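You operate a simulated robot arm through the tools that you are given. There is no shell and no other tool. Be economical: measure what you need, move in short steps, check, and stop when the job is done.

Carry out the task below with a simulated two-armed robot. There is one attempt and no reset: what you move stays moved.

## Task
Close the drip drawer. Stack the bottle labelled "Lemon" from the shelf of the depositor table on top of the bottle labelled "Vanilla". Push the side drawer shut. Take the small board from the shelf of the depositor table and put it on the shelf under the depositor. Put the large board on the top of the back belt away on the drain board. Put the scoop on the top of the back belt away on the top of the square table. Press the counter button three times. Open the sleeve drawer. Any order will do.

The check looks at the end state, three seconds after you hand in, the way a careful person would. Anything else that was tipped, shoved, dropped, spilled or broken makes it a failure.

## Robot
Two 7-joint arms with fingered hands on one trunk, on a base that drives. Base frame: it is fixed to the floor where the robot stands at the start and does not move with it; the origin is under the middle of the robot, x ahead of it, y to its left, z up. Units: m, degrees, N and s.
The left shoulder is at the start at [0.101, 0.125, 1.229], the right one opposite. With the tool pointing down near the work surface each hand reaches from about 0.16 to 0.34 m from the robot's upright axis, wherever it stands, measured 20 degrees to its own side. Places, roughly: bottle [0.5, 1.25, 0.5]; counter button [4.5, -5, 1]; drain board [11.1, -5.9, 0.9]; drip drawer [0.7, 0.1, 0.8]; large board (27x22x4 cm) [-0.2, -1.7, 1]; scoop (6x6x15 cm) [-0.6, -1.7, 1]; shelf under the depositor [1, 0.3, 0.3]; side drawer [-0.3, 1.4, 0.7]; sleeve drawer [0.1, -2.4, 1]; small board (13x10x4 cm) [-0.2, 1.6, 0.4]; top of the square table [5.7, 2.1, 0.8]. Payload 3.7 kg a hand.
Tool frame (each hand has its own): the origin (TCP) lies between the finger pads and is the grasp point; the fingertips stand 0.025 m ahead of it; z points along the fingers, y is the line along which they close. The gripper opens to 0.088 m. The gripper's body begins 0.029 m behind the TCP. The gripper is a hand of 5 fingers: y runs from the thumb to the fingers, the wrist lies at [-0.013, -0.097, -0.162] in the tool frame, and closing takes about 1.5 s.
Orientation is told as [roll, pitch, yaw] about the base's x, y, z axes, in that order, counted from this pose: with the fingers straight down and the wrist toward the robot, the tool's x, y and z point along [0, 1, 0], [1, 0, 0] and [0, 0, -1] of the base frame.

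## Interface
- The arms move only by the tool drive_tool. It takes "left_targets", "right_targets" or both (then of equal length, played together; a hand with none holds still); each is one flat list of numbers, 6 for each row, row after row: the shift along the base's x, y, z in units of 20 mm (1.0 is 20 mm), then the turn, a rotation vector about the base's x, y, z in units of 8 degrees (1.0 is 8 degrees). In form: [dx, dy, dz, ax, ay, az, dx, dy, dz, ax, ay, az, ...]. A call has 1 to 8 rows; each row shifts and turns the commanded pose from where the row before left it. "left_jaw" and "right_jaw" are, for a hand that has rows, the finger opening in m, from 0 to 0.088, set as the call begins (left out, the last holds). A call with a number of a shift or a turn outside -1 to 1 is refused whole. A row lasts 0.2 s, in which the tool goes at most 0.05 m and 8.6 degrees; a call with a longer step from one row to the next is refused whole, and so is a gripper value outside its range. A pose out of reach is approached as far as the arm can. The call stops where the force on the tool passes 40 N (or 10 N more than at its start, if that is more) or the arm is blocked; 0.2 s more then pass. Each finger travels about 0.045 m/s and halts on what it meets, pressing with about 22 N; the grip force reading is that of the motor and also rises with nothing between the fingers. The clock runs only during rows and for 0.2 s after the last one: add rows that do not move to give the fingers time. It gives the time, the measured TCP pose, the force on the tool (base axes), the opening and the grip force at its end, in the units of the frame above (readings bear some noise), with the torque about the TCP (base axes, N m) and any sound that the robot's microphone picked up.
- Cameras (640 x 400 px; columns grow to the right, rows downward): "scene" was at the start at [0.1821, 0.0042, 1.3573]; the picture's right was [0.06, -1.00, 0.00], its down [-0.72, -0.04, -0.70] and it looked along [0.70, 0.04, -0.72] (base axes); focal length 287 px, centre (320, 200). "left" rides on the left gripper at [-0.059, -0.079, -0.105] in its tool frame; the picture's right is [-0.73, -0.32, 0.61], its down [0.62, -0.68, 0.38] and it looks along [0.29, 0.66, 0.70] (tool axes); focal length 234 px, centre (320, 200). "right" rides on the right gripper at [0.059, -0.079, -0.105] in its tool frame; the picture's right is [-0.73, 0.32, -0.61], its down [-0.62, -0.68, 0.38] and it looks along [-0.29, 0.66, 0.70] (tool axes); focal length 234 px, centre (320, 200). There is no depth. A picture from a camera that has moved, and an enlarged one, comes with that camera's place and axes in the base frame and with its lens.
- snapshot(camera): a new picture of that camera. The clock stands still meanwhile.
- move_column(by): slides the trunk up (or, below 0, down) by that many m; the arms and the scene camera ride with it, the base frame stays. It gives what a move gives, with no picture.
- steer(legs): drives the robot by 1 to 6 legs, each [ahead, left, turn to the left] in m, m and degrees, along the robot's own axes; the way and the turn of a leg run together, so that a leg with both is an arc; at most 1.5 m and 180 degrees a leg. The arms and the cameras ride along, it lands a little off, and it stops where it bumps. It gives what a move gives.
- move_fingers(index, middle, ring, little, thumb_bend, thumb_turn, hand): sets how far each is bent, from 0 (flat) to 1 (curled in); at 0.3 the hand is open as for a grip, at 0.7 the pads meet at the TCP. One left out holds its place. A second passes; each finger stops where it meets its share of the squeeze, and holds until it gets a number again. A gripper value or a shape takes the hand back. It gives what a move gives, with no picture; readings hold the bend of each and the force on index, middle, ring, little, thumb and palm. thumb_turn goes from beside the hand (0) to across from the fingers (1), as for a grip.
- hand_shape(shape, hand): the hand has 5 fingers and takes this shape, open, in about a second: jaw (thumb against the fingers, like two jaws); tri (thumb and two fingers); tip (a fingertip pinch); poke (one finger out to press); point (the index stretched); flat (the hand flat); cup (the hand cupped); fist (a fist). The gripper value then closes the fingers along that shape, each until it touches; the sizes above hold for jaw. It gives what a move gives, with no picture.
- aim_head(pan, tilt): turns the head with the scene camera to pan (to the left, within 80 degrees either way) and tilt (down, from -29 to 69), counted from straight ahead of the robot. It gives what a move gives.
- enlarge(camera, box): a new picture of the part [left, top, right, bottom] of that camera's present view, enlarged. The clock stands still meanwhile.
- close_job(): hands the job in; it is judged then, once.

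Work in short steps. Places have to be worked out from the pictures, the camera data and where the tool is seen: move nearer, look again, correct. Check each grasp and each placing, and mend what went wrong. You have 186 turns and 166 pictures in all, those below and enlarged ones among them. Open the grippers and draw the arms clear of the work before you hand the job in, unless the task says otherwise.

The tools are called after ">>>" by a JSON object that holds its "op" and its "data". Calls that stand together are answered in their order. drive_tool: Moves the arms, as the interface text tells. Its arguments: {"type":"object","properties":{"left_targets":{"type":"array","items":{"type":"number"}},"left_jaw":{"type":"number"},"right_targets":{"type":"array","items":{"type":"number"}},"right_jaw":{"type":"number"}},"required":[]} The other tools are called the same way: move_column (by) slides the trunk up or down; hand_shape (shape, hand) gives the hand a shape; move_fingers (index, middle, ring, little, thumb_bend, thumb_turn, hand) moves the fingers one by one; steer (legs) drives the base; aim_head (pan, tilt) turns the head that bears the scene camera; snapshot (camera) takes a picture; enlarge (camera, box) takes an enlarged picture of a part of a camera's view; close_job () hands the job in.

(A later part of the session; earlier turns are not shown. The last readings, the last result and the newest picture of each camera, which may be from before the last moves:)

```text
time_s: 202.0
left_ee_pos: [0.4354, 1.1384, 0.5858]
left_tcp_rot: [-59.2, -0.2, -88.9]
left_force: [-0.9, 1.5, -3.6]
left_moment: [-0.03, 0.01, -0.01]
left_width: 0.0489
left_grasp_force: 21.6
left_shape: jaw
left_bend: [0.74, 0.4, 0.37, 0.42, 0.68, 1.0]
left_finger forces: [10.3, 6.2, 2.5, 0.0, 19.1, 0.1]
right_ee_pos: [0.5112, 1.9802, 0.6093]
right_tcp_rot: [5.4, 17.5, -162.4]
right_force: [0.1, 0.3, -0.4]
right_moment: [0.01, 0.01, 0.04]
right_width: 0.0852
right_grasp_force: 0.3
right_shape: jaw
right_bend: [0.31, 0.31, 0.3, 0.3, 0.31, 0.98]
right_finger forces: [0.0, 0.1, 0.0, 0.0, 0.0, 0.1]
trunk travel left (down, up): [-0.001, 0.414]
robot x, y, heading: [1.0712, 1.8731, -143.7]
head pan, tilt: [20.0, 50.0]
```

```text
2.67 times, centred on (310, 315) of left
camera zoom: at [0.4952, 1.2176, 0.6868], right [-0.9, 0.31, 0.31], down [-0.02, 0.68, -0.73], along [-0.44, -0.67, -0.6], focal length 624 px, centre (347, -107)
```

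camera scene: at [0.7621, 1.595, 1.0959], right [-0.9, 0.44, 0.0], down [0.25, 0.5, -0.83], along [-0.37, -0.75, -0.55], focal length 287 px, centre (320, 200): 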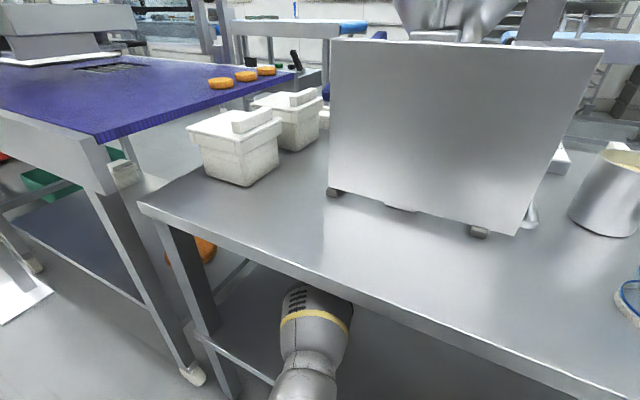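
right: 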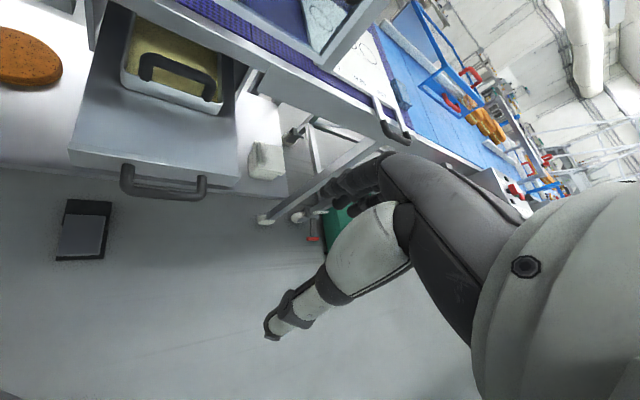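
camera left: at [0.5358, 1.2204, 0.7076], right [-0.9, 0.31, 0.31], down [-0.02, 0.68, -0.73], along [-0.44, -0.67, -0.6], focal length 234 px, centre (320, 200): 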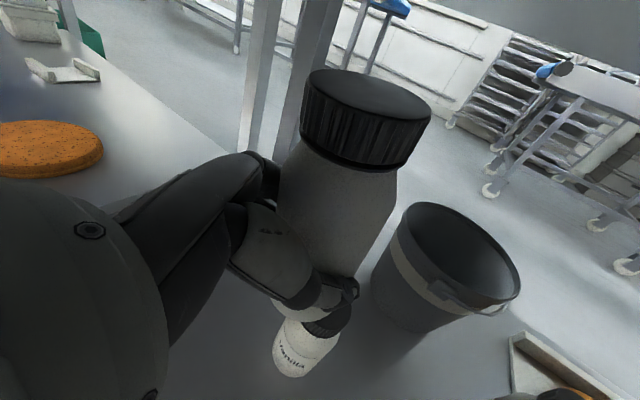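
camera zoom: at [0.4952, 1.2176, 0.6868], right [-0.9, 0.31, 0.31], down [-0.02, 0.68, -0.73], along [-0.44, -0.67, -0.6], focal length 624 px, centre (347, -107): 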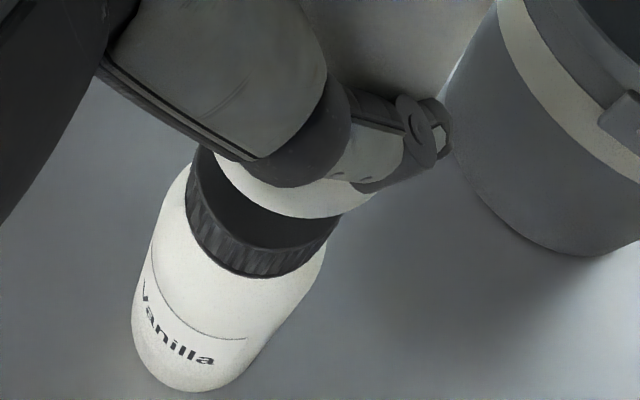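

From the rim ellipses, Lemon sits about (−8, −4) mm off Vanilla's cap. I correct by that, lower 6 mm and check again.

>>> {"op": "drive_tool", "data": {"left_targets": [0.4, 0.2, 0, 0, 0, 0, 0, 0, -0.3, 0, 0, 0, 0, 0, 0, 0, 0, 0]}}

>>> {"op": "enlarge", "data": {"camera": "left", "box": [240, 240, 380, 390]}}

```text
time_s: 202.8
left_ee_pos: [0.444, 1.1413, 0.579]
left_tcp_rot: [-59.2, -0.2, -88.8]
left_force: [0.4, -0.2, -2.8]
left_moment: [0.03, -0.02, -0.01]
left_width: 0.049
left_grasp_force: 21.7
left_shape: jaw
left_bend: [0.74, 0.4, 0.37, 0.42, 0.68, 1.0]
left_finger forces: [10.3, 6.2, 2.5, 0.1, 19.1, 0.1]
right_ee_pos: [0.5102, 1.9797, 0.6102]
right_tcp_rot: [5.4, 17.5, -162.2]
right_force: [0.2, 0.0, -0.8]
right_moment: [-0.04, 0.01, 0.02]
right_width: 0.0852
right_grasp_force: 0.0
right_shape: jaw
right_bend: [0.31, 0.31, 0.3, 0.3, 0.31, 0.98]
right_finger forces: [0.0, 0.0, 0.0, 0.0, 0.1, 0.0]
trunk travel left (down, up): [-0.001, 0.414]
robot x, y, heading: [1.0719, 1.869, -143.7]
head pan, tilt: [20.0, 50.0]
```

```text
2.67 times, centred on (310, 315) of left
camera zoom: at [0.5034, 1.2215, 0.6811], right [-0.9, 0.31, 0.31], down [-0.02, 0.68, -0.73], along [-0.44, -0.67, -0.6], focal length 624 px, centre (347, -107)
```

zoom: 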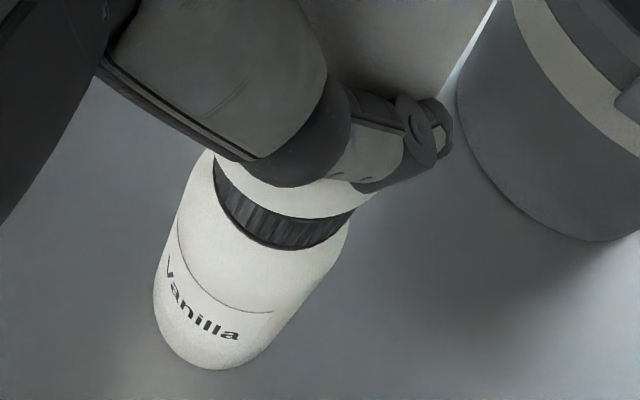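

Now the axes agree within about 2 mm. I lower in 3 mm steps until the force shows contact.

>>> {"op": "drive_tool", "data": {"left_targets": [0, 0, -0.15, 0, 0, 0, 0, 0, -0.15, 0, 0, 0, 0, 0, 0, 0, 0, 0]}}

```text
time_s: 203.6
left_ee_pos: [0.4442, 1.1417, 0.5741]
left_tcp_rot: [-59.3, -0.2, -88.9]
left_force: [-0.4, -0.4, -1.5]
left_moment: [-0.02, -0.02, -0.02]
left_width: 0.0492
left_grasp_force: 22.2
left_shape: jaw
left_bend: [0.74, 0.4, 0.37, 0.42, 0.68, 1.0]
left_finger forces: [10.7, 6.2, 2.6, 0.0, 19.1, 0.0]
right_ee_pos: [0.5109, 1.9799, 0.6094]
right_tcp_rot: [5.4, 17.6, -162.2]
right_force: [-1.2, 0.2, 0.3]
right_moment: [-0.02, 0.05, -0.03]
right_width: 0.085
right_grasp_force: 0.1
right_shape: jaw
right_bend: [0.31, 0.31, 0.3, 0.3, 0.31, 0.98]
right_finger forces: [0.0, 0.1, 0.1, 0.0, 0.0, 0.1]
trunk travel left (down, up): [-0.001, 0.414]
robot x, y, heading: [1.0724, 1.873, -143.5]
head pan, tilt: [20.0, 50.0]
```

The load dropped from about 3 N to 1.5 N, suggesting first contact. One more 3 mm step.

>>> {"op": "drive_tool", "data": {"left_targets": [0, 0, -0.12, 0, 0, 0, 0, 0, 0, 0, 0, 0]}}

>>> {"op": "enlarge", "data": {"camera": "left", "box": [240, 240, 380, 390]}}

```text
time_s: 204.2
left_ee_pos: [0.4431, 1.1405, 0.5727]
left_tcp_rot: [-59.3, -0.2, -89.0]
left_force: [0.3, 0.0, 0.2]
left_moment: [-0.01, -0.05, -0.02]
left_width: 0.0491
left_grasp_force: 22.2
left_shape: jaw
left_bend: [0.74, 0.4, 0.37, 0.42, 0.68, 1.0]
left_finger forces: [11.3, 5.9, 2.9, 0.0, 19.1, 0.0]
right_ee_pos: [0.51, 1.98, 0.6114]
right_tcp_rot: [5.4, 17.5, -162.2]
right_force: [0.6, 0.3, 0.0]
right_moment: [0.03, 0.0, 0.0]
right_width: 0.085
right_grasp_force: 0.1
right_shape: jaw
right_bend: [0.31, 0.31, 0.3, 0.3, 0.31, 0.98]
right_finger forces: [0.0, 0.0, 0.1, 0.0, 0.0, 0.0]
trunk travel left (down, up): [-0.001, 0.414]
robot x, y, heading: [1.0719, 1.8728, -143.5]
head pan, tilt: [20.0, 50.0]
```

```text
2.67 times, centred on (310, 315) of left
camera zoom: at [0.5035, 1.2216, 0.6737], right [-0.9, 0.31, 0.31], down [-0.02, 0.68, -0.73], along [-0.44, -0.67, -0.6], focal length 624 px, centre (347, -107)
```

zoom: 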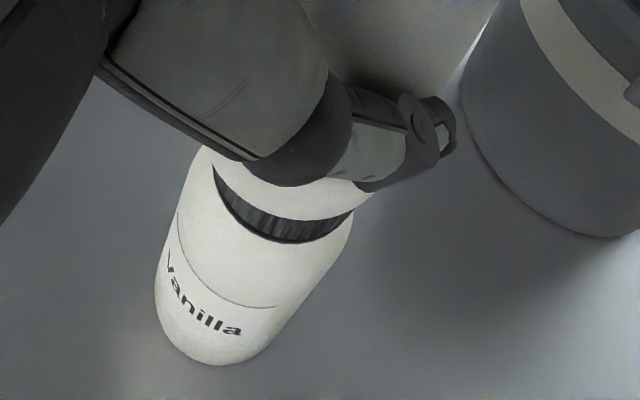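

Lemon's weight is now carried. I open the fingers gradually.

>>> {"op": "drive_tool", "data": {"left_targets": [0, 0, 0, 0, 0, 0, 0, 0, 0, 0, 0, 0, 0, 0, 0, 0, 0, 0], "left_jaw": 0.06}}

>>> {"op": "drive_tool", "data": {"left_targets": [0, 0, 0, 0, 0, 0, 0, 0, 0, 0, 0, 0, 0, 0, 0, 0, 0, 0, 0, 0, 0, 0, 0, 0], "left_jaw": 0.088}}

>>> {"op": "snapshot", "data": {"camera": "left"}}

```text
time_s: 205.0
left_ee_pos: [0.4432, 1.1412, 0.5726]
left_tcp_rot: [-59.2, -0.2, -88.9]
left_force: [-0.7, -0.1, -0.3]
left_moment: [0.02, -0.02, -0.01]
left_width: 0.0597
left_grasp_force: 0.0
left_shape: jaw
left_bend: [0.28, 0.38, 0.35, 0.35, 0.6, 1.0]
left_finger forces: [0.1, 0.0, 0.1, 0.0, 0.1, 0.1]
right_ee_pos: [0.5106, 1.9799, 0.6102]
right_tcp_rot: [5.4, 17.6, -162.3]
right_force: [0.2, -0.2, 0.1]
right_moment: [0.01, -0.02, 0.02]
right_width: 0.0852
right_grasp_force: 0.1
right_shape: jaw
right_bend: [0.31, 0.31, 0.3, 0.3, 0.31, 0.98]
right_finger forces: [0.0, 0.0, 0.0, 0.0, 0.0, 0.0]
trunk travel left (down, up): [-0.001, 0.414]
robot x, y, heading: [1.0718, 1.8765, -143.7]
head pan, tilt: [20.0, 50.0]
```

```text
time_s: 206.0
left_ee_pos: [0.4445, 1.1414, 0.5726]
left_tcp_rot: [-59.3, -0.2, -88.9]
left_force: [-0.7, 0.0, 0.2]
left_moment: [0.0, 0.05, 0.01]
left_width: 0.0876
left_grasp_force: 0.1
left_shape: jaw
left_bend: [0.3, 0.3, 0.3, 0.3, 0.3, 0.98]
left_finger forces: [0.0, 0.0, 0.0, 0.0, 0.0, 0.1]
right_ee_pos: [0.5108, 1.9797, 0.6102]
right_tcp_rot: [5.3, 17.5, -162.2]
right_force: [-1.3, 0.3, 0.4]
right_moment: [0.01, -0.02, 0.0]
right_width: 0.0849
right_grasp_force: 0.1
right_shape: jaw
right_bend: [0.31, 0.31, 0.3, 0.3, 0.31, 0.98]
right_finger forces: [0.0, 0.0, 0.0, 0.1, 0.1, 0.1]
trunk travel left (down, up): [-0.001, 0.414]
robot x, y, heading: [1.0714, 1.8737, -143.2]
head pan, tilt: [20.0, 50.0]
```

```text
94 pictures are left
camera left: at [0.5036, 1.2216, 0.6734], right [-0.9, 0.31, 0.31], down [-0.02, 0.68, -0.73], along [-0.44, -0.67, -0.6], focal length 234 px, centre (320, 200)
```

left: 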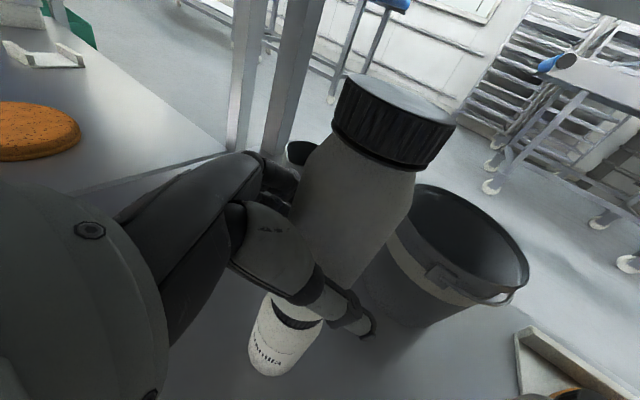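

Lemon stands on Vanilla with the hand open. I withdraw along the hand's pointing line, opposite to the approach.

>>> {"op": "drive_tool", "data": {"left_targets": [0.5, 0.02, 0, 0, 0, 0, 0.7, 0.02, 0, 0, 0, 0, 0.8, 0.02, 0, 0, 0, 0, 0.8, 0.02, 0, 0, 0, 0, 0.8, 0.02, 0, 0, 0, 0, 0.8, 0.02, 0, 0, 0, 0, 0.8, 0.02, 0, 0, 0, 0]}}

>>> {"op": "snapshot", "data": {"camera": "left"}}

```text
time_s: 207.6
left_ee_pos: [0.5485, 1.1426, 0.5719]
left_tcp_rot: [-59.3, -0.2, -89.0]
left_force: [0.3, 0.6, 1.0]
left_moment: [0.02, 0.0, 0.03]
left_width: 0.0874
left_grasp_force: 0.1
left_shape: jaw
left_bend: [0.3, 0.3, 0.3, 0.3, 0.3, 0.98]
left_finger forces: [0.0, 0.0, 0.0, 0.2, 0.0, 0.0]
right_ee_pos: [0.5104, 1.9801, 0.6091]
right_tcp_rot: [5.3, 17.5, -162.3]
right_force: [0.2, -0.2, -0.3]
right_moment: [-0.02, -0.02, 0.0]
right_width: 0.085
right_grasp_force: 0.0
right_shape: jaw
right_bend: [0.31, 0.31, 0.3, 0.3, 0.31, 0.98]
right_finger forces: [0.0, 0.0, 0.0, 0.0, 0.0, 0.0]
trunk travel left (down, up): [-0.001, 0.414]
robot x, y, heading: [1.0731, 1.8735, -143.8]
head pan, tilt: [20.0, 50.0]
```

```text
93 pictures are left
camera left: at [0.6075, 1.2244, 0.6737], right [-0.9, 0.31, 0.31], down [-0.02, 0.68, -0.73], along [-0.44, -0.67, -0.6], focal length 234 px, centre (320, 200)
```

left: 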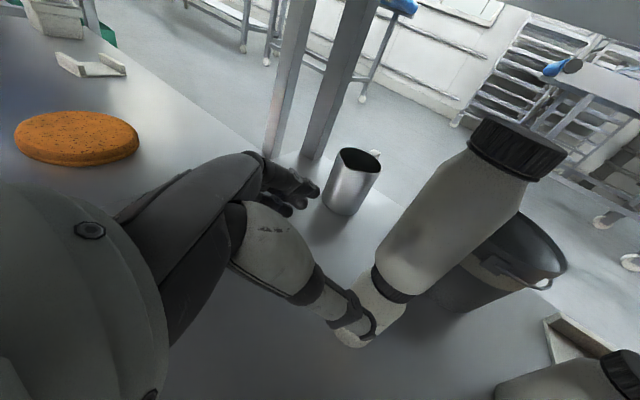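

The stack looks straight. I back the robot out from under the table and verify from the head camera.

>>> {"op": "steer", "data": {"legs": [[-0.4, 0, 0]]}}

>>> {"op": "aim_head", "data": {"pan": 5, "tilt": 32}}

>>> {"op": "snapshot", "data": {"camera": "scene"}}

```text
time_s: 210.1
left_ee_pos: [0.8672, 1.3816, 0.572]
left_tcp_rot: [-59.2, -0.2, -89.2]
left_force: [0.0, 0.9, -0.3]
left_moment: [0.01, 0.01, 0.0]
left_width: 0.0876
left_grasp_force: 0.1
left_shape: jaw
left_bend: [0.3, 0.3, 0.3, 0.3, 0.3, 0.98]
left_finger forces: [0.0, 0.0, 0.0, 0.1, 0.0, 0.0]
right_ee_pos: [0.832, 2.2173, 0.6089]
right_tcp_rot: [5.4, 17.6, -162.4]
right_force: [0.1, -0.4, -0.2]
right_moment: [0.0, 0.04, 0.01]
right_width: 0.085
right_grasp_force: 0.0
right_shape: jaw
right_bend: [0.31, 0.31, 0.3, 0.3, 0.31, 0.98]
right_finger forces: [0.1, 0.1, 0.0, 0.0, 0.0, 0.1]
trunk travel left (down, up): [-0.001, 0.414]
robot x, y, heading: [1.3944, 2.1108, -143.4]
head pan, tilt: [20.0, 50.0]
```

```text
time_s: 210.9
left_ee_pos: [0.8669, 1.3829, 0.5729]
left_tcp_rot: [-59.2, -0.2, -89.1]
left_force: [-0.1, -0.2, 0.2]
left_moment: [0.02, -0.01, 0.05]
left_width: 0.0874
left_grasp_force: 0.0
left_shape: jaw
left_bend: [0.3, 0.3, 0.3, 0.3, 0.3, 0.98]
left_finger forces: [0.0, 0.0, 0.1, 0.1, 0.1, 0.0]
right_ee_pos: [0.8331, 2.2177, 0.6095]
right_tcp_rot: [5.5, 17.5, -162.4]
right_force: [0.1, -0.1, -0.1]
right_moment: [0.0, 0.01, 0.01]
right_width: 0.0851
right_grasp_force: 0.0
right_shape: jaw
right_bend: [0.31, 0.31, 0.3, 0.3, 0.31, 0.98]
right_finger forces: [0.0, 0.1, 0.1, 0.1, 0.0, 0.0]
trunk travel left (down, up): [-0.001, 0.414]
robot x, y, heading: [1.3911, 2.1076, -143.8]
head pan, tilt: [5.0, 32.0]
```

```text
92 pictures are left
camera scene: at [1.0551, 1.8527, 1.0986], right [-0.66, 0.75, 0.0], down [0.4, 0.35, -0.85], along [-0.64, -0.56, -0.53], focal length 287 px, centre (320, 200)
```

scene: 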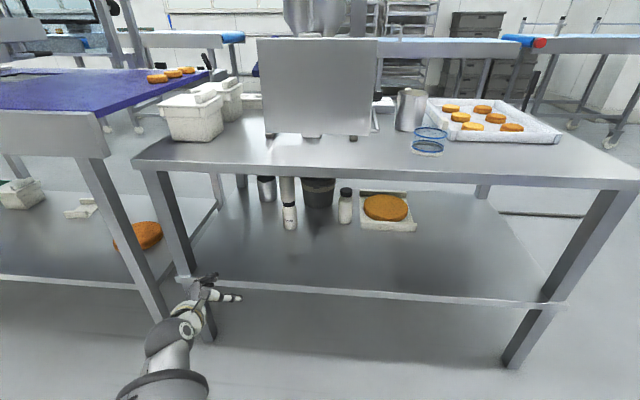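

The stack stands straight and nothing else moved. I fold the left arm back to its fingers-down pose, raise the trunk to its starting height and drive back through the corridor to the front side.

>>> {"op": "drive_tool", "data": {"left_targets": [0.4, 0.3, 0.5, -0.592, -0.544, -0.449, 0.4, 0.3, 0.5, -0.592, -0.544, -0.449, 0.4, 0.3, 0.5, -0.592, -0.544, -0.449, 0.4, 0.3, 0.5, -0.592, -0.544, -0.449, 0.4, 0.3, 0.5, -0.592, -0.544, -0.449, 0.4, 0.3, 0.5, -0.592, -0.544, -0.449, 0.4, 0.3, 0.5, -0.592, -0.544, -0.449, 0.4, 0.3, 0.5, -0.592, -0.544, -0.449]}}

>>> {"op": "move_column", "data": {"by": 0.248}}

>>> {"op": "steer", "data": {"legs": [[0, -1.25, 0], [1.5, 0, 0], [1.5, 0, 0]]}}

>>> {"op": "aim_head", "data": {"pan": 40, "tilt": 20}}

>>> {"op": "snapshot", "data": {"camera": "scene"}}

```text
time_s: 212.7
left_ee_pos: [0.9304, 1.43, 0.6527]
left_tcp_rot: [-13.1, -25.1, -130.9]
left_force: [-0.9, -0.3, 0.3]
left_moment: [0.0, 0.0, -0.02]
left_width: 0.0873
left_grasp_force: 0.0
left_shape: jaw
left_bend: [0.3, 0.3, 0.3, 0.3, 0.3, 0.98]
left_finger forces: [0.0, 0.0, 0.0, 0.0, 0.1, 0.1]
right_ee_pos: [0.8322, 2.2177, 0.6099]
right_tcp_rot: [5.4, 17.5, -162.4]
right_force: [0.4, -0.7, -0.2]
right_moment: [-0.02, -0.01, 0.04]
right_width: 0.0851
right_grasp_force: 0.1
right_shape: jaw
right_bend: [0.31, 0.31, 0.3, 0.3, 0.31, 0.98]
right_finger forces: [0.0, 0.0, 0.0, 0.1, 0.1, 0.0]
trunk travel left (down, up): [-0.001, 0.414]
robot x, y, heading: [1.3941, 2.111, -143.5]
head pan, tilt: [5.0, 32.0]
```

```text
time_s: 215.3
left_ee_pos: [0.9301, 1.4299, 0.8994]
left_tcp_rot: [-13.3, -25.1, -130.7]
left_force: [-0.7, 0.3, -0.6]
left_moment: [-0.01, 0.01, -0.01]
left_width: 0.0876
left_grasp_force: 0.0
left_shape: jaw
left_bend: [0.3, 0.3, 0.3, 0.3, 0.3, 0.98]
left_finger forces: [0.0, 0.0, 0.1, 0.0, 0.0, 0.0]
right_ee_pos: [0.8311, 2.2184, 0.8573]
right_tcp_rot: [5.3, 17.5, -162.5]
right_force: [0.0, -0.3, 0.2]
right_moment: [0.01, -0.02, 0.02]
right_width: 0.0851
right_grasp_force: 0.2
right_shape: jaw
right_bend: [0.31, 0.31, 0.3, 0.3, 0.31, 0.98]
right_finger forces: [0.0, 0.1, 0.0, 0.0, 0.1, 0.0]
trunk travel left (down, up): [-0.249, 0.166]
robot x, y, heading: [1.3941, 2.1072, -143.9]
head pan, tilt: [5.0, 32.0]
```

```text
time_s: 238.0
left_ee_pos: [-1.8087, 0.9838, 0.8979]
left_tcp_rot: [-13.2, -24.6, -130.7]
left_force: [13.3, 11.2, 3.3]
left_moment: [-0.17, 0.16, 0.18]
left_width: 0.0844
left_grasp_force: 0.0
left_shape: jaw
left_bend: [0.39, 0.35, 0.32, 0.3, 0.3, 0.98]
left_finger forces: [7.7, 7.0, 2.7, 0.0, 0.1, 0.0]
right_ee_pos: [-1.9121, 1.7697, 0.8578]
right_tcp_rot: [5.4, 17.4, -162.3]
right_force: [-0.4, 0.2, 0.1]
right_moment: [-0.01, -0.02, 0.02]
right_width: 0.0852
right_grasp_force: 0.1
right_shape: jaw
right_bend: [0.31, 0.31, 0.3, 0.3, 0.31, 0.98]
right_finger forces: [0.0, 0.1, 0.1, 0.0, 0.0, 0.0]
trunk travel left (down, up): [-0.249, 0.166]
robot x, y, heading: [-1.3514, 1.6621, -143.3]
head pan, tilt: [5.0, 32.0]
stopped in leg 3: the force on the tool passed its limit at 61 N (the readings are from after the stop); the commanded pose is now the measured one
```

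```text
time_s: 239.0
left_ee_pos: [-1.8093, 0.9835, 0.8982]
left_tcp_rot: [-13.1, -24.7, -130.7]
left_force: [17.8, 12.0, 1.2]
left_moment: [-0.07, 0.11, 0.3]
left_width: 0.0834
left_grasp_force: 0.0
left_shape: jaw
left_bend: [0.39, 0.36, 0.33, 0.3, 0.3, 0.98]
left_finger forces: [8.4, 9.3, 3.6, 0.0, 0.0, 0.0]
right_ee_pos: [-1.9117, 1.7702, 0.8578]
right_tcp_rot: [5.5, 17.3, -162.3]
right_force: [-0.5, -1.0, -1.0]
right_moment: [-0.02, 0.0, 0.05]
right_width: 0.0851
right_grasp_force: 0.0
right_shape: jaw
right_bend: [0.31, 0.31, 0.3, 0.3, 0.31, 0.98]
right_finger forces: [0.0, 0.1, 0.0, 0.0, 0.0, 0.0]
trunk travel left (down, up): [-0.249, 0.166]
robot x, y, heading: [-1.3525, 1.6607, -143.7]
head pan, tilt: [40.0, 20.0]
```

```text
91 pictures are left
camera scene: at [-1.456, 1.5121, 1.3985], right [-0.97, 0.24, 0.0], down [0.08, 0.33, -0.94], along [-0.22, -0.91, -0.34], focal length 287 px, centre (320, 200)
```

scene: 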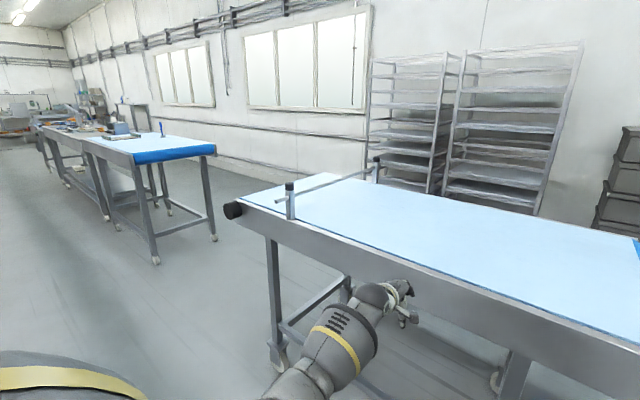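

The left hand bumped the frame of another belt as I came out of the corridor; I back off at once, then slide left along the aisle toward the back belt.

>>> {"op": "steer", "data": {"legs": [[-0.25, 0, 0], [0, 1.5, 0], [0, 1.5, 0]]}}

>>> {"op": "aim_head", "data": {"pan": 0, "tilt": 30}}

>>> {"op": "snapshot", "data": {"camera": "scene"}}

>>> {"op": "aim_head", "data": {"pan": -60, "tilt": 15}}

>>> {"op": "snapshot", "data": {"camera": "scene"}}

```text
time_s: 266.6
left_ee_pos: [0.1812, -1.2812, 0.8979]
left_tcp_rot: [-13.0, -24.7, -130.3]
left_force: [-0.1, 0.7, 0.9]
left_moment: [0.01, 0.02, 0.0]
left_width: 0.0877
left_grasp_force: 0.2
left_shape: jaw
left_bend: [0.3, 0.3, 0.3, 0.3, 0.3, 0.98]
left_finger forces: [0.0, 0.0, 0.0, 0.1, 0.1, 0.0]
right_ee_pos: [0.0758, -0.4952, 0.8566]
right_tcp_rot: [5.4, 17.6, -162.0]
right_force: [-0.2, -0.5, -0.1]
right_moment: [-0.03, -0.01, -0.02]
right_width: 0.0851
right_grasp_force: 0.0
right_shape: jaw
right_bend: [0.31, 0.31, 0.3, 0.3, 0.31, 0.98]
right_finger forces: [0.0, 0.1, 0.0, 0.0, 0.0, 0.0]
trunk travel left (down, up): [-0.249, 0.166]
robot x, y, heading: [0.6365, -0.597, -143.3]
head pan, tilt: [40.0, 20.0]
```

```text
time_s: 267.7
left_ee_pos: [0.1823, -1.2798, 0.8984]
left_tcp_rot: [-13.1, -24.7, -130.3]
left_force: [0.0, 1.1, -0.4]
left_moment: [0.01, -0.01, -0.01]
left_width: 0.0877
left_grasp_force: 0.1
left_shape: jaw
left_bend: [0.3, 0.3, 0.3, 0.3, 0.3, 0.98]
left_finger forces: [0.0, 0.0, 0.0, 0.1, 0.1, 0.1]
right_ee_pos: [0.0754, -0.4945, 0.8579]
right_tcp_rot: [5.3, 17.5, -162.0]
right_force: [0.7, -0.9, 0.0]
right_moment: [0.01, 0.0, 0.0]
right_width: 0.0851
right_grasp_force: 0.1
right_shape: jaw
right_bend: [0.31, 0.31, 0.3, 0.3, 0.31, 0.98]
right_finger forces: [0.0, 0.0, 0.0, 0.0, 0.0, 0.1]
trunk travel left (down, up): [-0.249, 0.166]
robot x, y, heading: [0.6338, -0.5974, -143.4]
head pan, tilt: [0.0, 30.0]
```

```text
90 pictures are left
camera scene: at [0.4801, -0.7141, 1.3821], right [-0.6, 0.8, 0.0], down [0.4, 0.3, -0.87], along [-0.69, -0.52, -0.5], focal length 287 px, centre (320, 200)
```

scene: 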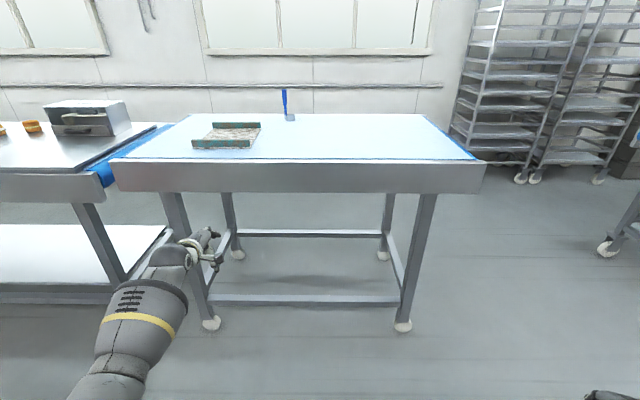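

```text
time_s: 269.0
left_ee_pos: [0.1819, -1.2817, 0.8967]
left_tcp_rot: [-13.1, -24.7, -130.4]
left_force: [-0.1, -0.5, -0.6]
left_moment: [-0.03, -0.01, 0.02]
left_width: 0.0878
left_grasp_force: 0.0
left_shape: jaw
left_bend: [0.3, 0.3, 0.3, 0.3, 0.3, 0.98]
left_finger forces: [0.0, 0.0, 0.0, 0.0, 0.1, 0.0]
right_ee_pos: [0.0758, -0.4959, 0.858]
right_tcp_rot: [5.4, 17.5, -162.0]
right_force: [0.0, -0.9, 0.1]
right_moment: [0.02, 0.03, 0.0]
right_width: 0.0851
right_grasp_force: 0.0
right_shape: jaw
right_bend: [0.31, 0.31, 0.3, 0.3, 0.31, 0.98]
right_finger forces: [0.0, 0.0, 0.0, 0.0, 0.0, 0.0]
trunk travel left (down, up): [-0.249, 0.166]
robot x, y, heading: [0.6381, -0.5955, -143.2]
head pan, tilt: [-60.0, 15.0]
```

```text
89 pictures are left
camera scene: at [0.4667, -0.6232, 1.4063], right [0.39, 0.92, 0.0], down [0.24, -0.1, -0.97], along [-0.89, 0.38, -0.26], focal length 287 px, centre (320, 200)
```

scene: 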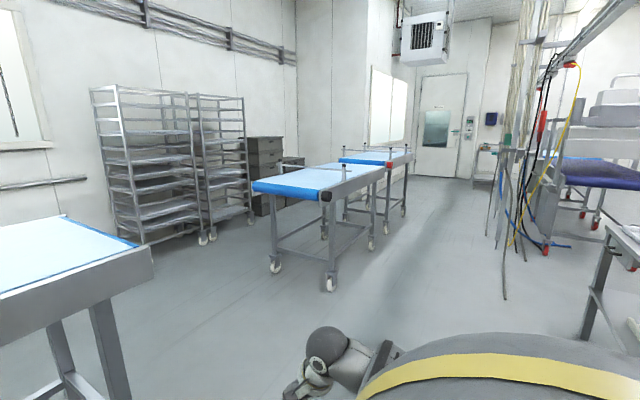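

I have the layout: the large board near the front of the back belt, the scoop near its far edge, and the grey drawer box on the next table. I turn the head back and enlarge each.

>>> {"op": "aim_head", "data": {"pan": 5, "tilt": 25}}

>>> {"op": "enlarge", "data": {"camera": "scene", "box": [200, 120, 360, 220]}}

>>> {"op": "enlarge", "data": {"camera": "scene", "box": [40, 100, 240, 225]}}

```text
time_s: 270.4
left_ee_pos: [0.1822, -1.2809, 0.8974]
left_tcp_rot: [-13.2, -24.7, -130.4]
left_force: [-1.0, 0.1, -0.9]
left_moment: [-0.02, 0.0, 0.01]
left_width: 0.0878
left_grasp_force: 0.0
left_shape: jaw
left_bend: [0.3, 0.3, 0.3, 0.3, 0.3, 0.98]
left_finger forces: [0.0, 0.0, 0.1, 0.0, 0.1, 0.0]
right_ee_pos: [0.0747, -0.4938, 0.857]
right_tcp_rot: [5.4, 17.4, -162.0]
right_force: [0.9, -0.2, 0.6]
right_moment: [0.03, 0.0, 0.01]
right_width: 0.0851
right_grasp_force: 0.1
right_shape: jaw
right_bend: [0.31, 0.31, 0.3, 0.3, 0.31, 0.98]
right_finger forces: [0.1, 0.1, 0.0, 0.0, 0.0, 0.0]
trunk travel left (down, up): [-0.249, 0.166]
robot x, y, heading: [0.6347, -0.5988, -143.4]
head pan, tilt: [5.0, 25.0]
```

```text
4.00 times, centred on (280, 170) of scene
camera zoom: at [0.4838, -0.7212, 1.3901], right [-0.67, 0.75, 0.0], down [0.32, 0.28, -0.91], along [-0.68, -0.6, -0.42], focal length 1147 px, centre (480, 320)
```

zoom: 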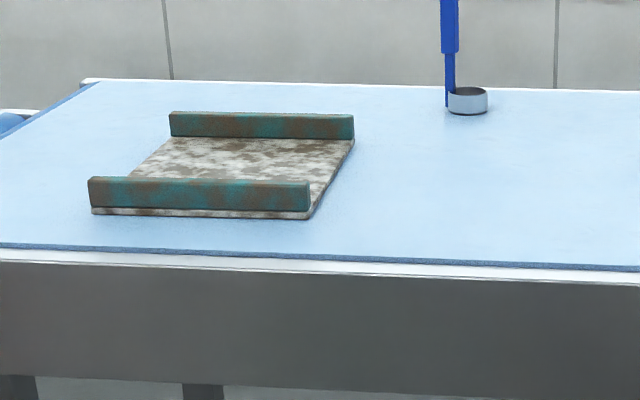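

```text
3.20 times, centred on (140, 162) of scene
camera zoom: at [0.4838, -0.7212, 1.3901], right [-0.67, 0.75, 0.0], down [0.32, 0.28, -0.91], along [-0.68, -0.6, -0.42], focal length 918 px, centre (896, 320)
```

zoom: 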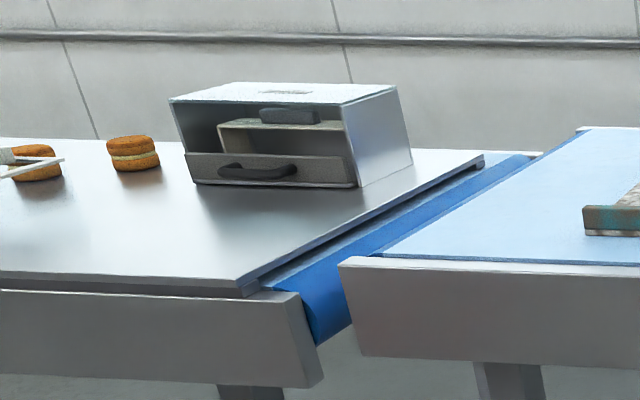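

The scoop is a measuring cup with an upright blue handle; the drawer box has a black bar handle on its lower front. I do the sleeve drawer next: straighten and raise the left hand, then slide left to face the box.

>>> {"op": "drive_tool", "data": {"left_targets": [0, 0, 1, -0.592, -0.544, -0.449, 0, 0, 1, -0.592, -0.544, -0.449, 0, 0, 1, 0.185, -0.25, 0, 0, 0, 1, 0.185, -0.25, 0, 0, 0, 1, 0.185, -0.25, 0, 0, 0, 1, 0.185, -0.25, 0, 0, 0, 1, 0.185, -0.25, 0, 0, 0, 1, 0.185, -0.25, 0]}}

>>> {"op": "move_column", "data": {"by": 0.1}}

>>> {"op": "steer", "data": {"legs": [[0, 0.81, 0]]}}

>>> {"op": "aim_head", "data": {"pan": 5, "tilt": 30}}

>>> {"op": "snapshot", "data": {"camera": "scene"}}

```text
time_s: 272.2
left_ee_pos: [0.1814, -1.2817, 1.0571]
left_tcp_rot: [1.0, -9.8, -143.5]
left_force: [-0.3, -0.3, 0.1]
left_moment: [0.03, 0.01, 0.02]
left_width: 0.0878
left_grasp_force: 0.1
left_shape: jaw
left_bend: [0.3, 0.3, 0.3, 0.3, 0.3, 0.98]
left_finger forces: [0.0, 0.0, 0.0, 0.0, 0.0, 0.0]
right_ee_pos: [0.0744, -0.4938, 0.8568]
right_tcp_rot: [5.4, 17.5, -162.0]
right_force: [1.0, 0.3, 0.0]
right_moment: [-0.01, 0.0, -0.02]
right_width: 0.0852
right_grasp_force: 0.0
right_shape: jaw
right_bend: [0.31, 0.31, 0.3, 0.3, 0.31, 0.98]
right_finger forces: [0.0, 0.0, 0.0, 0.0, 0.1, 0.1]
trunk travel left (down, up): [-0.249, 0.166]
robot x, y, heading: [0.6373, -0.5982, -143.2]
head pan, tilt: [5.0, 25.0]
```

```text
time_s: 273.5
left_ee_pos: [0.1822, -1.2819, 1.1565]
left_tcp_rot: [1.0, -9.8, -143.5]
left_force: [-0.3, -0.8, 0.2]
left_moment: [-0.01, -0.02, 0.02]
left_width: 0.0879
left_grasp_force: 0.1
left_shape: jaw
left_bend: [0.3, 0.3, 0.3, 0.3, 0.3, 0.98]
left_finger forces: [0.0, 0.1, 0.0, 0.0, 0.0, 0.0]
right_ee_pos: [0.0763, -0.4945, 0.9563]
right_tcp_rot: [5.4, 17.5, -162.0]
right_force: [-0.3, -1.0, 0.0]
right_moment: [0.01, -0.02, 0.01]
right_width: 0.0851
right_grasp_force: 0.0
right_shape: jaw
right_bend: [0.31, 0.31, 0.3, 0.3, 0.31, 0.98]
right_finger forces: [0.0, 0.0, 0.0, 0.1, 0.0, 0.1]
trunk travel left (down, up): [-0.349, 0.066]
robot x, y, heading: [0.6389, -0.5979, -143.2]
head pan, tilt: [5.0, 25.0]
```

```text
time_s: 276.4
left_ee_pos: [0.3011, -1.4418, 1.1571]
left_tcp_rot: [1.0, -9.9, -142.9]
left_force: [0.3, -0.2, -0.4]
left_moment: [0.02, 0.02, -0.01]
left_width: 0.0879
left_grasp_force: 0.1
left_shape: jaw
left_bend: [0.3, 0.3, 0.3, 0.3, 0.3, 0.98]
left_finger forces: [0.0, 0.0, 0.0, 0.0, 0.1, 0.1]
right_ee_pos: [0.1879, -0.6538, 0.9571]
right_tcp_rot: [5.6, 17.5, -161.5]
right_force: [-1.0, 0.6, -0.4]
right_moment: [-0.03, -0.04, 0.03]
right_width: 0.0851
right_grasp_force: 0.1
right_shape: jaw
right_bend: [0.31, 0.31, 0.3, 0.3, 0.31, 0.98]
right_finger forces: [0.0, 0.1, 0.0, 0.0, 0.0, 0.0]
trunk travel left (down, up): [-0.349, 0.066]
robot x, y, heading: [0.7494, -0.7523, -142.8]
head pan, tilt: [5.0, 25.0]
stopped in leg 1: the robot was blocked; the commanded pose is now the measured one
```

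```text
time_s: 277.1
left_ee_pos: [0.301, -1.44, 1.1592]
left_tcp_rot: [1.0, -9.8, -143.0]
left_force: [-0.5, 0.4, -0.9]
left_moment: [-0.01, -0.01, 0.01]
left_width: 0.0877
left_grasp_force: 0.1
left_shape: jaw
left_bend: [0.3, 0.3, 0.3, 0.3, 0.3, 0.98]
left_finger forces: [0.1, 0.0, 0.1, 0.1, 0.0, 0.0]
right_ee_pos: [0.1884, -0.6536, 0.9585]
right_tcp_rot: [5.5, 17.5, -161.6]
right_force: [0.0, 0.4, 0.9]
right_moment: [0.0, 0.02, 0.01]
right_width: 0.0852
right_grasp_force: 0.0
right_shape: jaw
right_bend: [0.31, 0.31, 0.3, 0.3, 0.31, 0.98]
right_finger forces: [0.0, 0.0, 0.0, 0.0, 0.0, 0.1]
trunk travel left (down, up): [-0.349, 0.066]
robot x, y, heading: [0.7474, -0.754, -143.2]
head pan, tilt: [5.0, 30.0]
```

```text
86 pictures are left
camera scene: at [0.6466, -0.8403, 1.4849], right [-0.67, 0.74, 0.0], down [0.37, 0.34, -0.87], along [-0.64, -0.58, -0.5], focal length 287 px, centre (320, 200)
```

scene: 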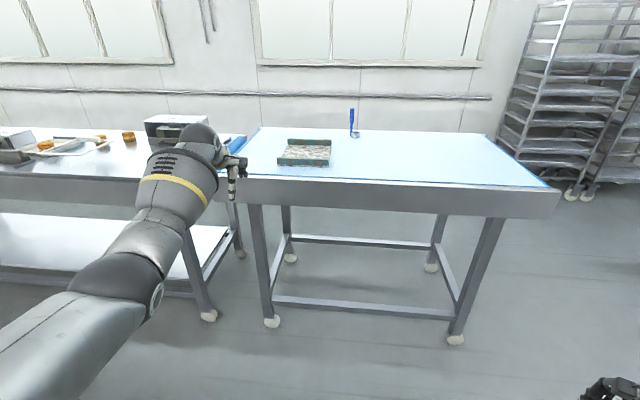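

Something stopped the base, probably the green bin on the floor behind-left. I pull away to the right and forward, and look at it.

>>> {"op": "steer", "data": {"legs": [[0.05, -0.1, 0], [0.2, 0, 0]]}}

>>> {"op": "aim_head", "data": {"pan": 78, "tilt": 45}}

>>> {"op": "snapshot", "data": {"camera": "scene"}}

```text
time_s: 279.9
left_ee_pos: [0.0392, -1.511, 1.1578]
left_tcp_rot: [1.1, -10.0, -143.0]
left_force: [-0.6, 0.4, -0.4]
left_moment: [0.01, 0.04, 0.0]
left_width: 0.0877
left_grasp_force: 0.1
left_shape: jaw
left_bend: [0.3, 0.3, 0.3, 0.3, 0.3, 0.98]
left_finger forces: [0.0, 0.1, 0.0, 0.1, 0.0, 0.0]
right_ee_pos: [-0.072, -0.7244, 0.9557]
right_tcp_rot: [5.4, 17.6, -161.6]
right_force: [0.0, 0.8, -0.9]
right_moment: [0.04, -0.03, 0.01]
right_width: 0.0848
right_grasp_force: 0.0
right_shape: jaw
right_bend: [0.31, 0.31, 0.3, 0.3, 0.31, 0.98]
right_finger forces: [0.0, 0.0, 0.0, 0.1, 0.0, 0.1]
trunk travel left (down, up): [-0.349, 0.066]
robot x, y, heading: [0.4866, -0.8249, -142.9]
head pan, tilt: [5.0, 30.0]
```

```text
time_s: 281.3
left_ee_pos: [0.0394, -1.511, 1.1591]
left_tcp_rot: [0.9, -9.9, -143.2]
left_force: [0.5, 0.0, 0.7]
left_moment: [-0.02, 0.0, -0.02]
left_width: 0.088
left_grasp_force: 0.1
left_shape: jaw
left_bend: [0.3, 0.3, 0.3, 0.3, 0.3, 0.98]
left_finger forces: [0.0, 0.0, 0.0, 0.0, 0.1, 0.1]
right_ee_pos: [-0.0713, -0.7236, 0.9581]
right_tcp_rot: [5.5, 17.5, -161.5]
right_force: [-0.5, -1.2, 0.5]
right_moment: [0.01, -0.03, 0.02]
right_width: 0.0851
right_grasp_force: 0.0
right_shape: jaw
right_bend: [0.31, 0.31, 0.3, 0.3, 0.31, 0.98]
right_finger forces: [0.1, 0.0, 0.0, 0.0, 0.0, 0.1]
trunk travel left (down, up): [-0.349, 0.066]
robot x, y, heading: [0.4926, -0.8257, -142.7]
head pan, tilt: [78.0, 45.0]
```

```text
85 pictures are left
camera scene: at [0.488, -0.9241, 1.4623], right [-0.91, -0.42, 0.0], down [-0.3, 0.64, -0.71], along [0.3, -0.64, -0.71], focal length 287 px, centre (320, 200)
```

scene: 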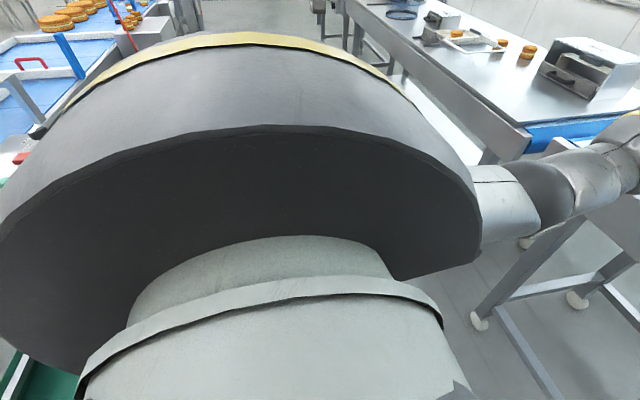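

The shoulder hides most of it; the bin stays where its corner was expected. I slide left at this safer distance to face the drawer box.

>>> {"op": "steer", "data": {"legs": [[0, 0.72, 0]]}}

>>> {"op": "aim_head", "data": {"pan": 5, "tilt": 35}}

>>> {"op": "snapshot", "data": {"camera": "scene"}}

```text
time_s: 288.0
left_ee_pos: [0.4728, -2.0836, 1.1589]
left_tcp_rot: [1.0, -9.9, -143.1]
left_force: [-0.8, 0.0, -0.4]
left_moment: [-0.01, 0.03, 0.01]
left_width: 0.0876
left_grasp_force: 0.1
left_shape: jaw
left_bend: [0.3, 0.3, 0.3, 0.3, 0.3, 0.98]
left_finger forces: [0.1, 0.0, 0.0, 0.0, 0.0, 0.0]
right_ee_pos: [0.3615, -1.2968, 0.9572]
right_tcp_rot: [5.5, 17.5, -161.8]
right_force: [-0.7, -0.9, -0.1]
right_moment: [0.0, 0.0, 0.02]
right_width: 0.0849
right_grasp_force: 0.1
right_shape: jaw
right_bend: [0.31, 0.31, 0.3, 0.3, 0.31, 0.98]
right_finger forces: [0.0, 0.1, 0.1, 0.0, 0.0, 0.0]
trunk travel left (down, up): [-0.349, 0.066]
robot x, y, heading: [0.9222, -1.3974, -142.9]
head pan, tilt: [78.0, 45.0]
```

```text
time_s: 289.5
left_ee_pos: [0.472, -2.0837, 1.1575]
left_tcp_rot: [1.0, -9.9, -143.1]
left_force: [0.3, 0.7, -0.9]
left_moment: [0.06, -0.01, 0.0]
left_width: 0.0879
left_grasp_force: 0.1
left_shape: jaw
left_bend: [0.3, 0.3, 0.3, 0.3, 0.3, 0.98]
left_finger forces: [0.0, 0.0, 0.0, 0.0, 0.0, 0.0]
right_ee_pos: [0.3619, -1.2966, 0.9579]
right_tcp_rot: [5.5, 17.5, -161.7]
right_force: [0.0, 0.0, -0.4]
right_moment: [0.05, 0.01, -0.01]
right_width: 0.0852
right_grasp_force: 0.0
right_shape: jaw
right_bend: [0.31, 0.31, 0.3, 0.3, 0.31, 0.98]
right_finger forces: [0.0, 0.0, 0.1, 0.1, 0.0, 0.0]
trunk travel left (down, up): [-0.349, 0.066]
robot x, y, heading: [0.9185, -1.3973, -142.8]
head pan, tilt: [5.0, 35.0]
```

```text
84 pictures are left
camera scene: at [0.8209, -1.4828, 1.4771], right [-0.67, 0.74, 0.0], down [0.43, 0.38, -0.82], along [-0.61, -0.55, -0.57], focal length 287 px, centre (320, 200)
```

scene: 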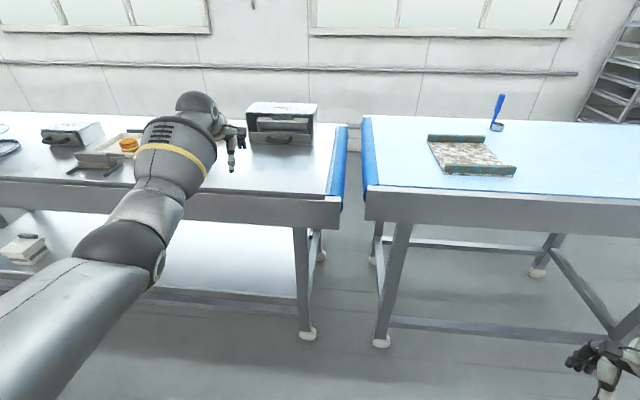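

The box sits at about (0.13, -2.3). I enlarge it.

>>> {"op": "enlarge", "data": {"camera": "scene", "box": [225, 90, 345, 165]}}

>>> {"op": "enlarge", "data": {"camera": "scene", "box": [0, 100, 160, 200]}}

```text
5.33 times, centred on (285, 128) of scene
camera zoom: at [0.8209, -1.4828, 1.4771], right [-0.67, 0.74, 0.0], down [0.43, 0.38, -0.82], along [-0.61, -0.55, -0.57], focal length 1530 px, centre (507, 587)
```

zoom: 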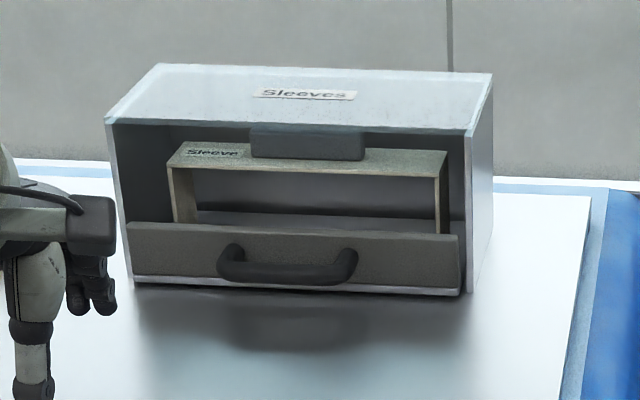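

```text
4.00 times, centred on (80, 150) of scene
camera zoom: at [0.8209, -1.4828, 1.4771], right [-0.67, 0.74, 0.0], down [0.43, 0.38, -0.82], along [-0.61, -0.55, -0.57], focal length 1147 px, centre (1280, 400)
```

zoom: 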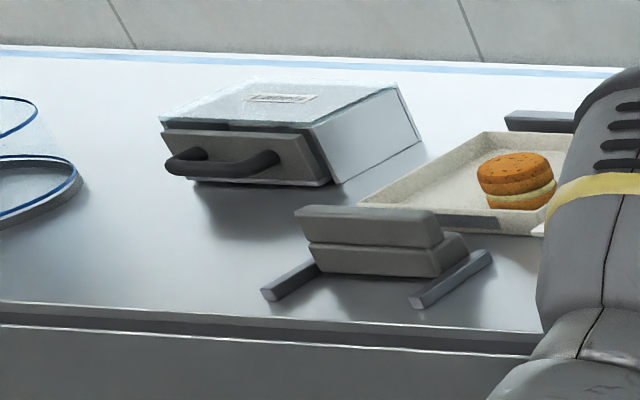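

Handle bar ≈ (u −1.255, v −1.94, z 1.03). I pitch the left hand to −35°, narrow the opening and drive 0.3 closer, then look through the hand camera.

>>> {"op": "drive_tool", "data": {"left_targets": [0, 0, 0, -0.46, 0.63, 0, 0, 0, 0, -0.46, 0.63, 0, 0, 0, 0, -0.46, 0.63, 0, 0, 0, 0, -0.46, 0.63, 0], "left_jaw": 0.055}}

>>> {"op": "steer", "data": {"legs": [[0.31, -0.015, 0]]}}

>>> {"op": "snapshot", "data": {"camera": "left"}}

>>> {"op": "snapshot", "data": {"camera": "scene"}}

```text
time_s: 290.5
left_ee_pos: [0.4728, -2.0841, 1.1575]
left_tcp_rot: [0.6, -35.0, -143.0]
left_force: [-0.4, -0.8, 0.8]
left_moment: [-0.01, 0.03, -0.02]
left_width: 0.0554
left_grasp_force: 0.0
left_shape: jaw
left_bend: [0.28, 0.39, 0.36, 0.36, 0.63, 1.0]
left_finger forces: [0.0, 0.0, 0.0, 0.0, 0.1, 0.0]
right_ee_pos: [0.36, -1.2978, 0.9573]
right_tcp_rot: [5.4, 17.5, -161.8]
right_force: [0.8, 0.1, -0.2]
right_moment: [-0.02, 0.02, -0.05]
right_width: 0.0852
right_grasp_force: 0.0
right_shape: jaw
right_bend: [0.31, 0.31, 0.3, 0.3, 0.31, 0.98]
right_finger forces: [0.0, 0.0, 0.0, 0.0, 0.0, 0.1]
trunk travel left (down, up): [-0.349, 0.066]
robot x, y, heading: [0.9232, -1.3959, -143.2]
head pan, tilt: [5.0, 35.0]
```

```text
time_s: 292.6
left_ee_pos: [0.2145, -2.259, 1.1586]
left_tcp_rot: [0.7, -34.9, -143.0]
left_force: [0.5, 0.0, 0.3]
left_moment: [0.01, 0.02, -0.01]
left_width: 0.0557
left_grasp_force: 0.0
left_shape: jaw
left_bend: [0.28, 0.39, 0.36, 0.36, 0.63, 1.0]
left_finger forces: [0.0, 0.1, 0.0, 0.1, 0.0, 0.0]
right_ee_pos: [0.104, -1.4704, 0.9573]
right_tcp_rot: [5.5, 17.5, -161.7]
right_force: [-0.4, -0.8, 0.5]
right_moment: [0.0, -0.04, 0.0]
right_width: 0.0853
right_grasp_force: 0.1
right_shape: jaw
right_bend: [0.31, 0.31, 0.3, 0.3, 0.31, 0.98]
right_finger forces: [0.0, 0.0, 0.0, 0.1, 0.0, 0.0]
trunk travel left (down, up): [-0.349, 0.066]
robot x, y, heading: [0.6665, -1.5706, -142.8]
head pan, tilt: [5.0, 35.0]
```

```text
81 pictures are left
camera left: at [0.2784, -2.1357, 1.1954], right [-0.5, 0.52, -0.69], down [0.65, -0.29, -0.7], along [-0.57, -0.8, -0.19], focal length 234 px, centre (320, 200)
```

left: 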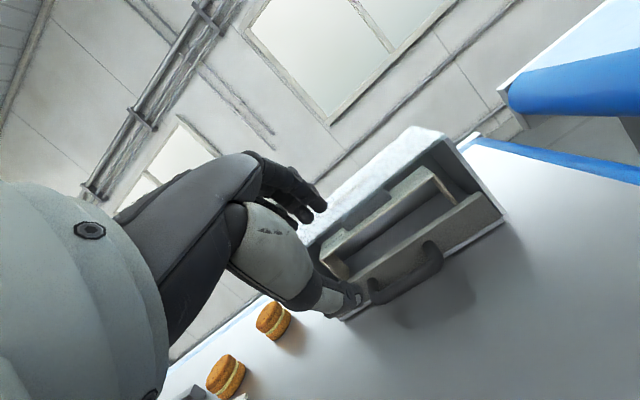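

```text
80 pictures are left
camera scene: at [0.5634, -1.6578, 1.477], right [-0.67, 0.74, 0.0], down [0.43, 0.38, -0.82], along [-0.61, -0.55, -0.57], focal length 287 px, centre (320, 200)
```

scene: 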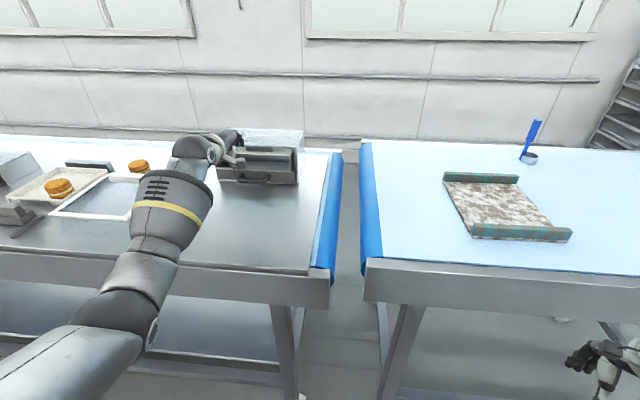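

Handle confirmed at (u −1.256, v −1.943), dead ahead. I lower in front of it to z 1.06, then advance over the bar.

>>> {"op": "drive_tool", "data": {"left_targets": [0, 0, -0.98, 0, 0, 0, 0, 0, -0.98, 0, 0, 0, 0, 0, -0.98, 0, 0, 0, 0, 0, -0.98, 0, 0, 0, 0, 0, -0.98, 0, 0, 0, -0.8, -0.6, 0, 0, 0, 0, -0.8, -0.6, 0, 0, 0, 0]}}

>>> {"op": "enlarge", "data": {"camera": "left", "box": [240, 150, 480, 350]}}

```text
time_s: 294.2
left_ee_pos: [0.1822, -2.2817, 1.059]
left_tcp_rot: [0.7, -34.8, -142.9]
left_force: [-0.6, -0.6, -0.4]
left_moment: [0.01, 0.0, -0.01]
left_width: 0.0553
left_grasp_force: 0.0
left_shape: jaw
left_bend: [0.28, 0.39, 0.36, 0.36, 0.63, 1.0]
left_finger forces: [0.0, 0.0, 0.0, 0.0, 0.0, 0.1]
right_ee_pos: [0.104, -1.4709, 0.9574]
right_tcp_rot: [5.5, 17.4, -161.7]
right_force: [0.2, -0.2, 0.2]
right_moment: [0.04, 0.01, -0.02]
right_width: 0.0851
right_grasp_force: 0.0
right_shape: jaw
right_bend: [0.31, 0.31, 0.3, 0.3, 0.31, 0.98]
right_finger forces: [0.0, 0.1, 0.0, 0.1, 0.0, 0.0]
trunk travel left (down, up): [-0.349, 0.066]
robot x, y, heading: [0.6654, -1.5688, -143.1]
head pan, tilt: [5.0, 35.0]
```

```text
2.00 times, centred on (360, 250) of left
camera zoom: at [0.2466, -2.1591, 1.0972], right [-0.5, 0.52, -0.69], down [0.65, -0.29, -0.7], along [-0.57, -0.8, -0.19], focal length 468 px, centre (240, 100)
```

zoom: 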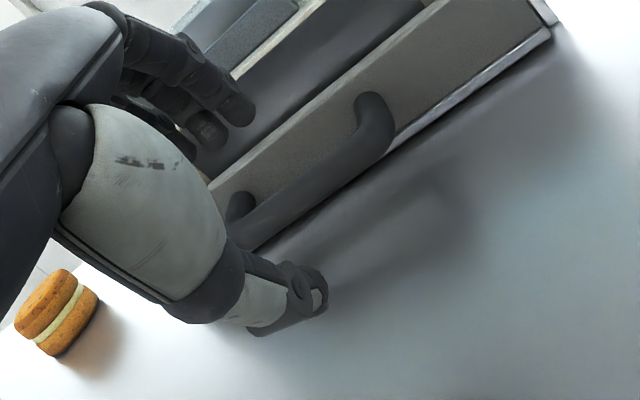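

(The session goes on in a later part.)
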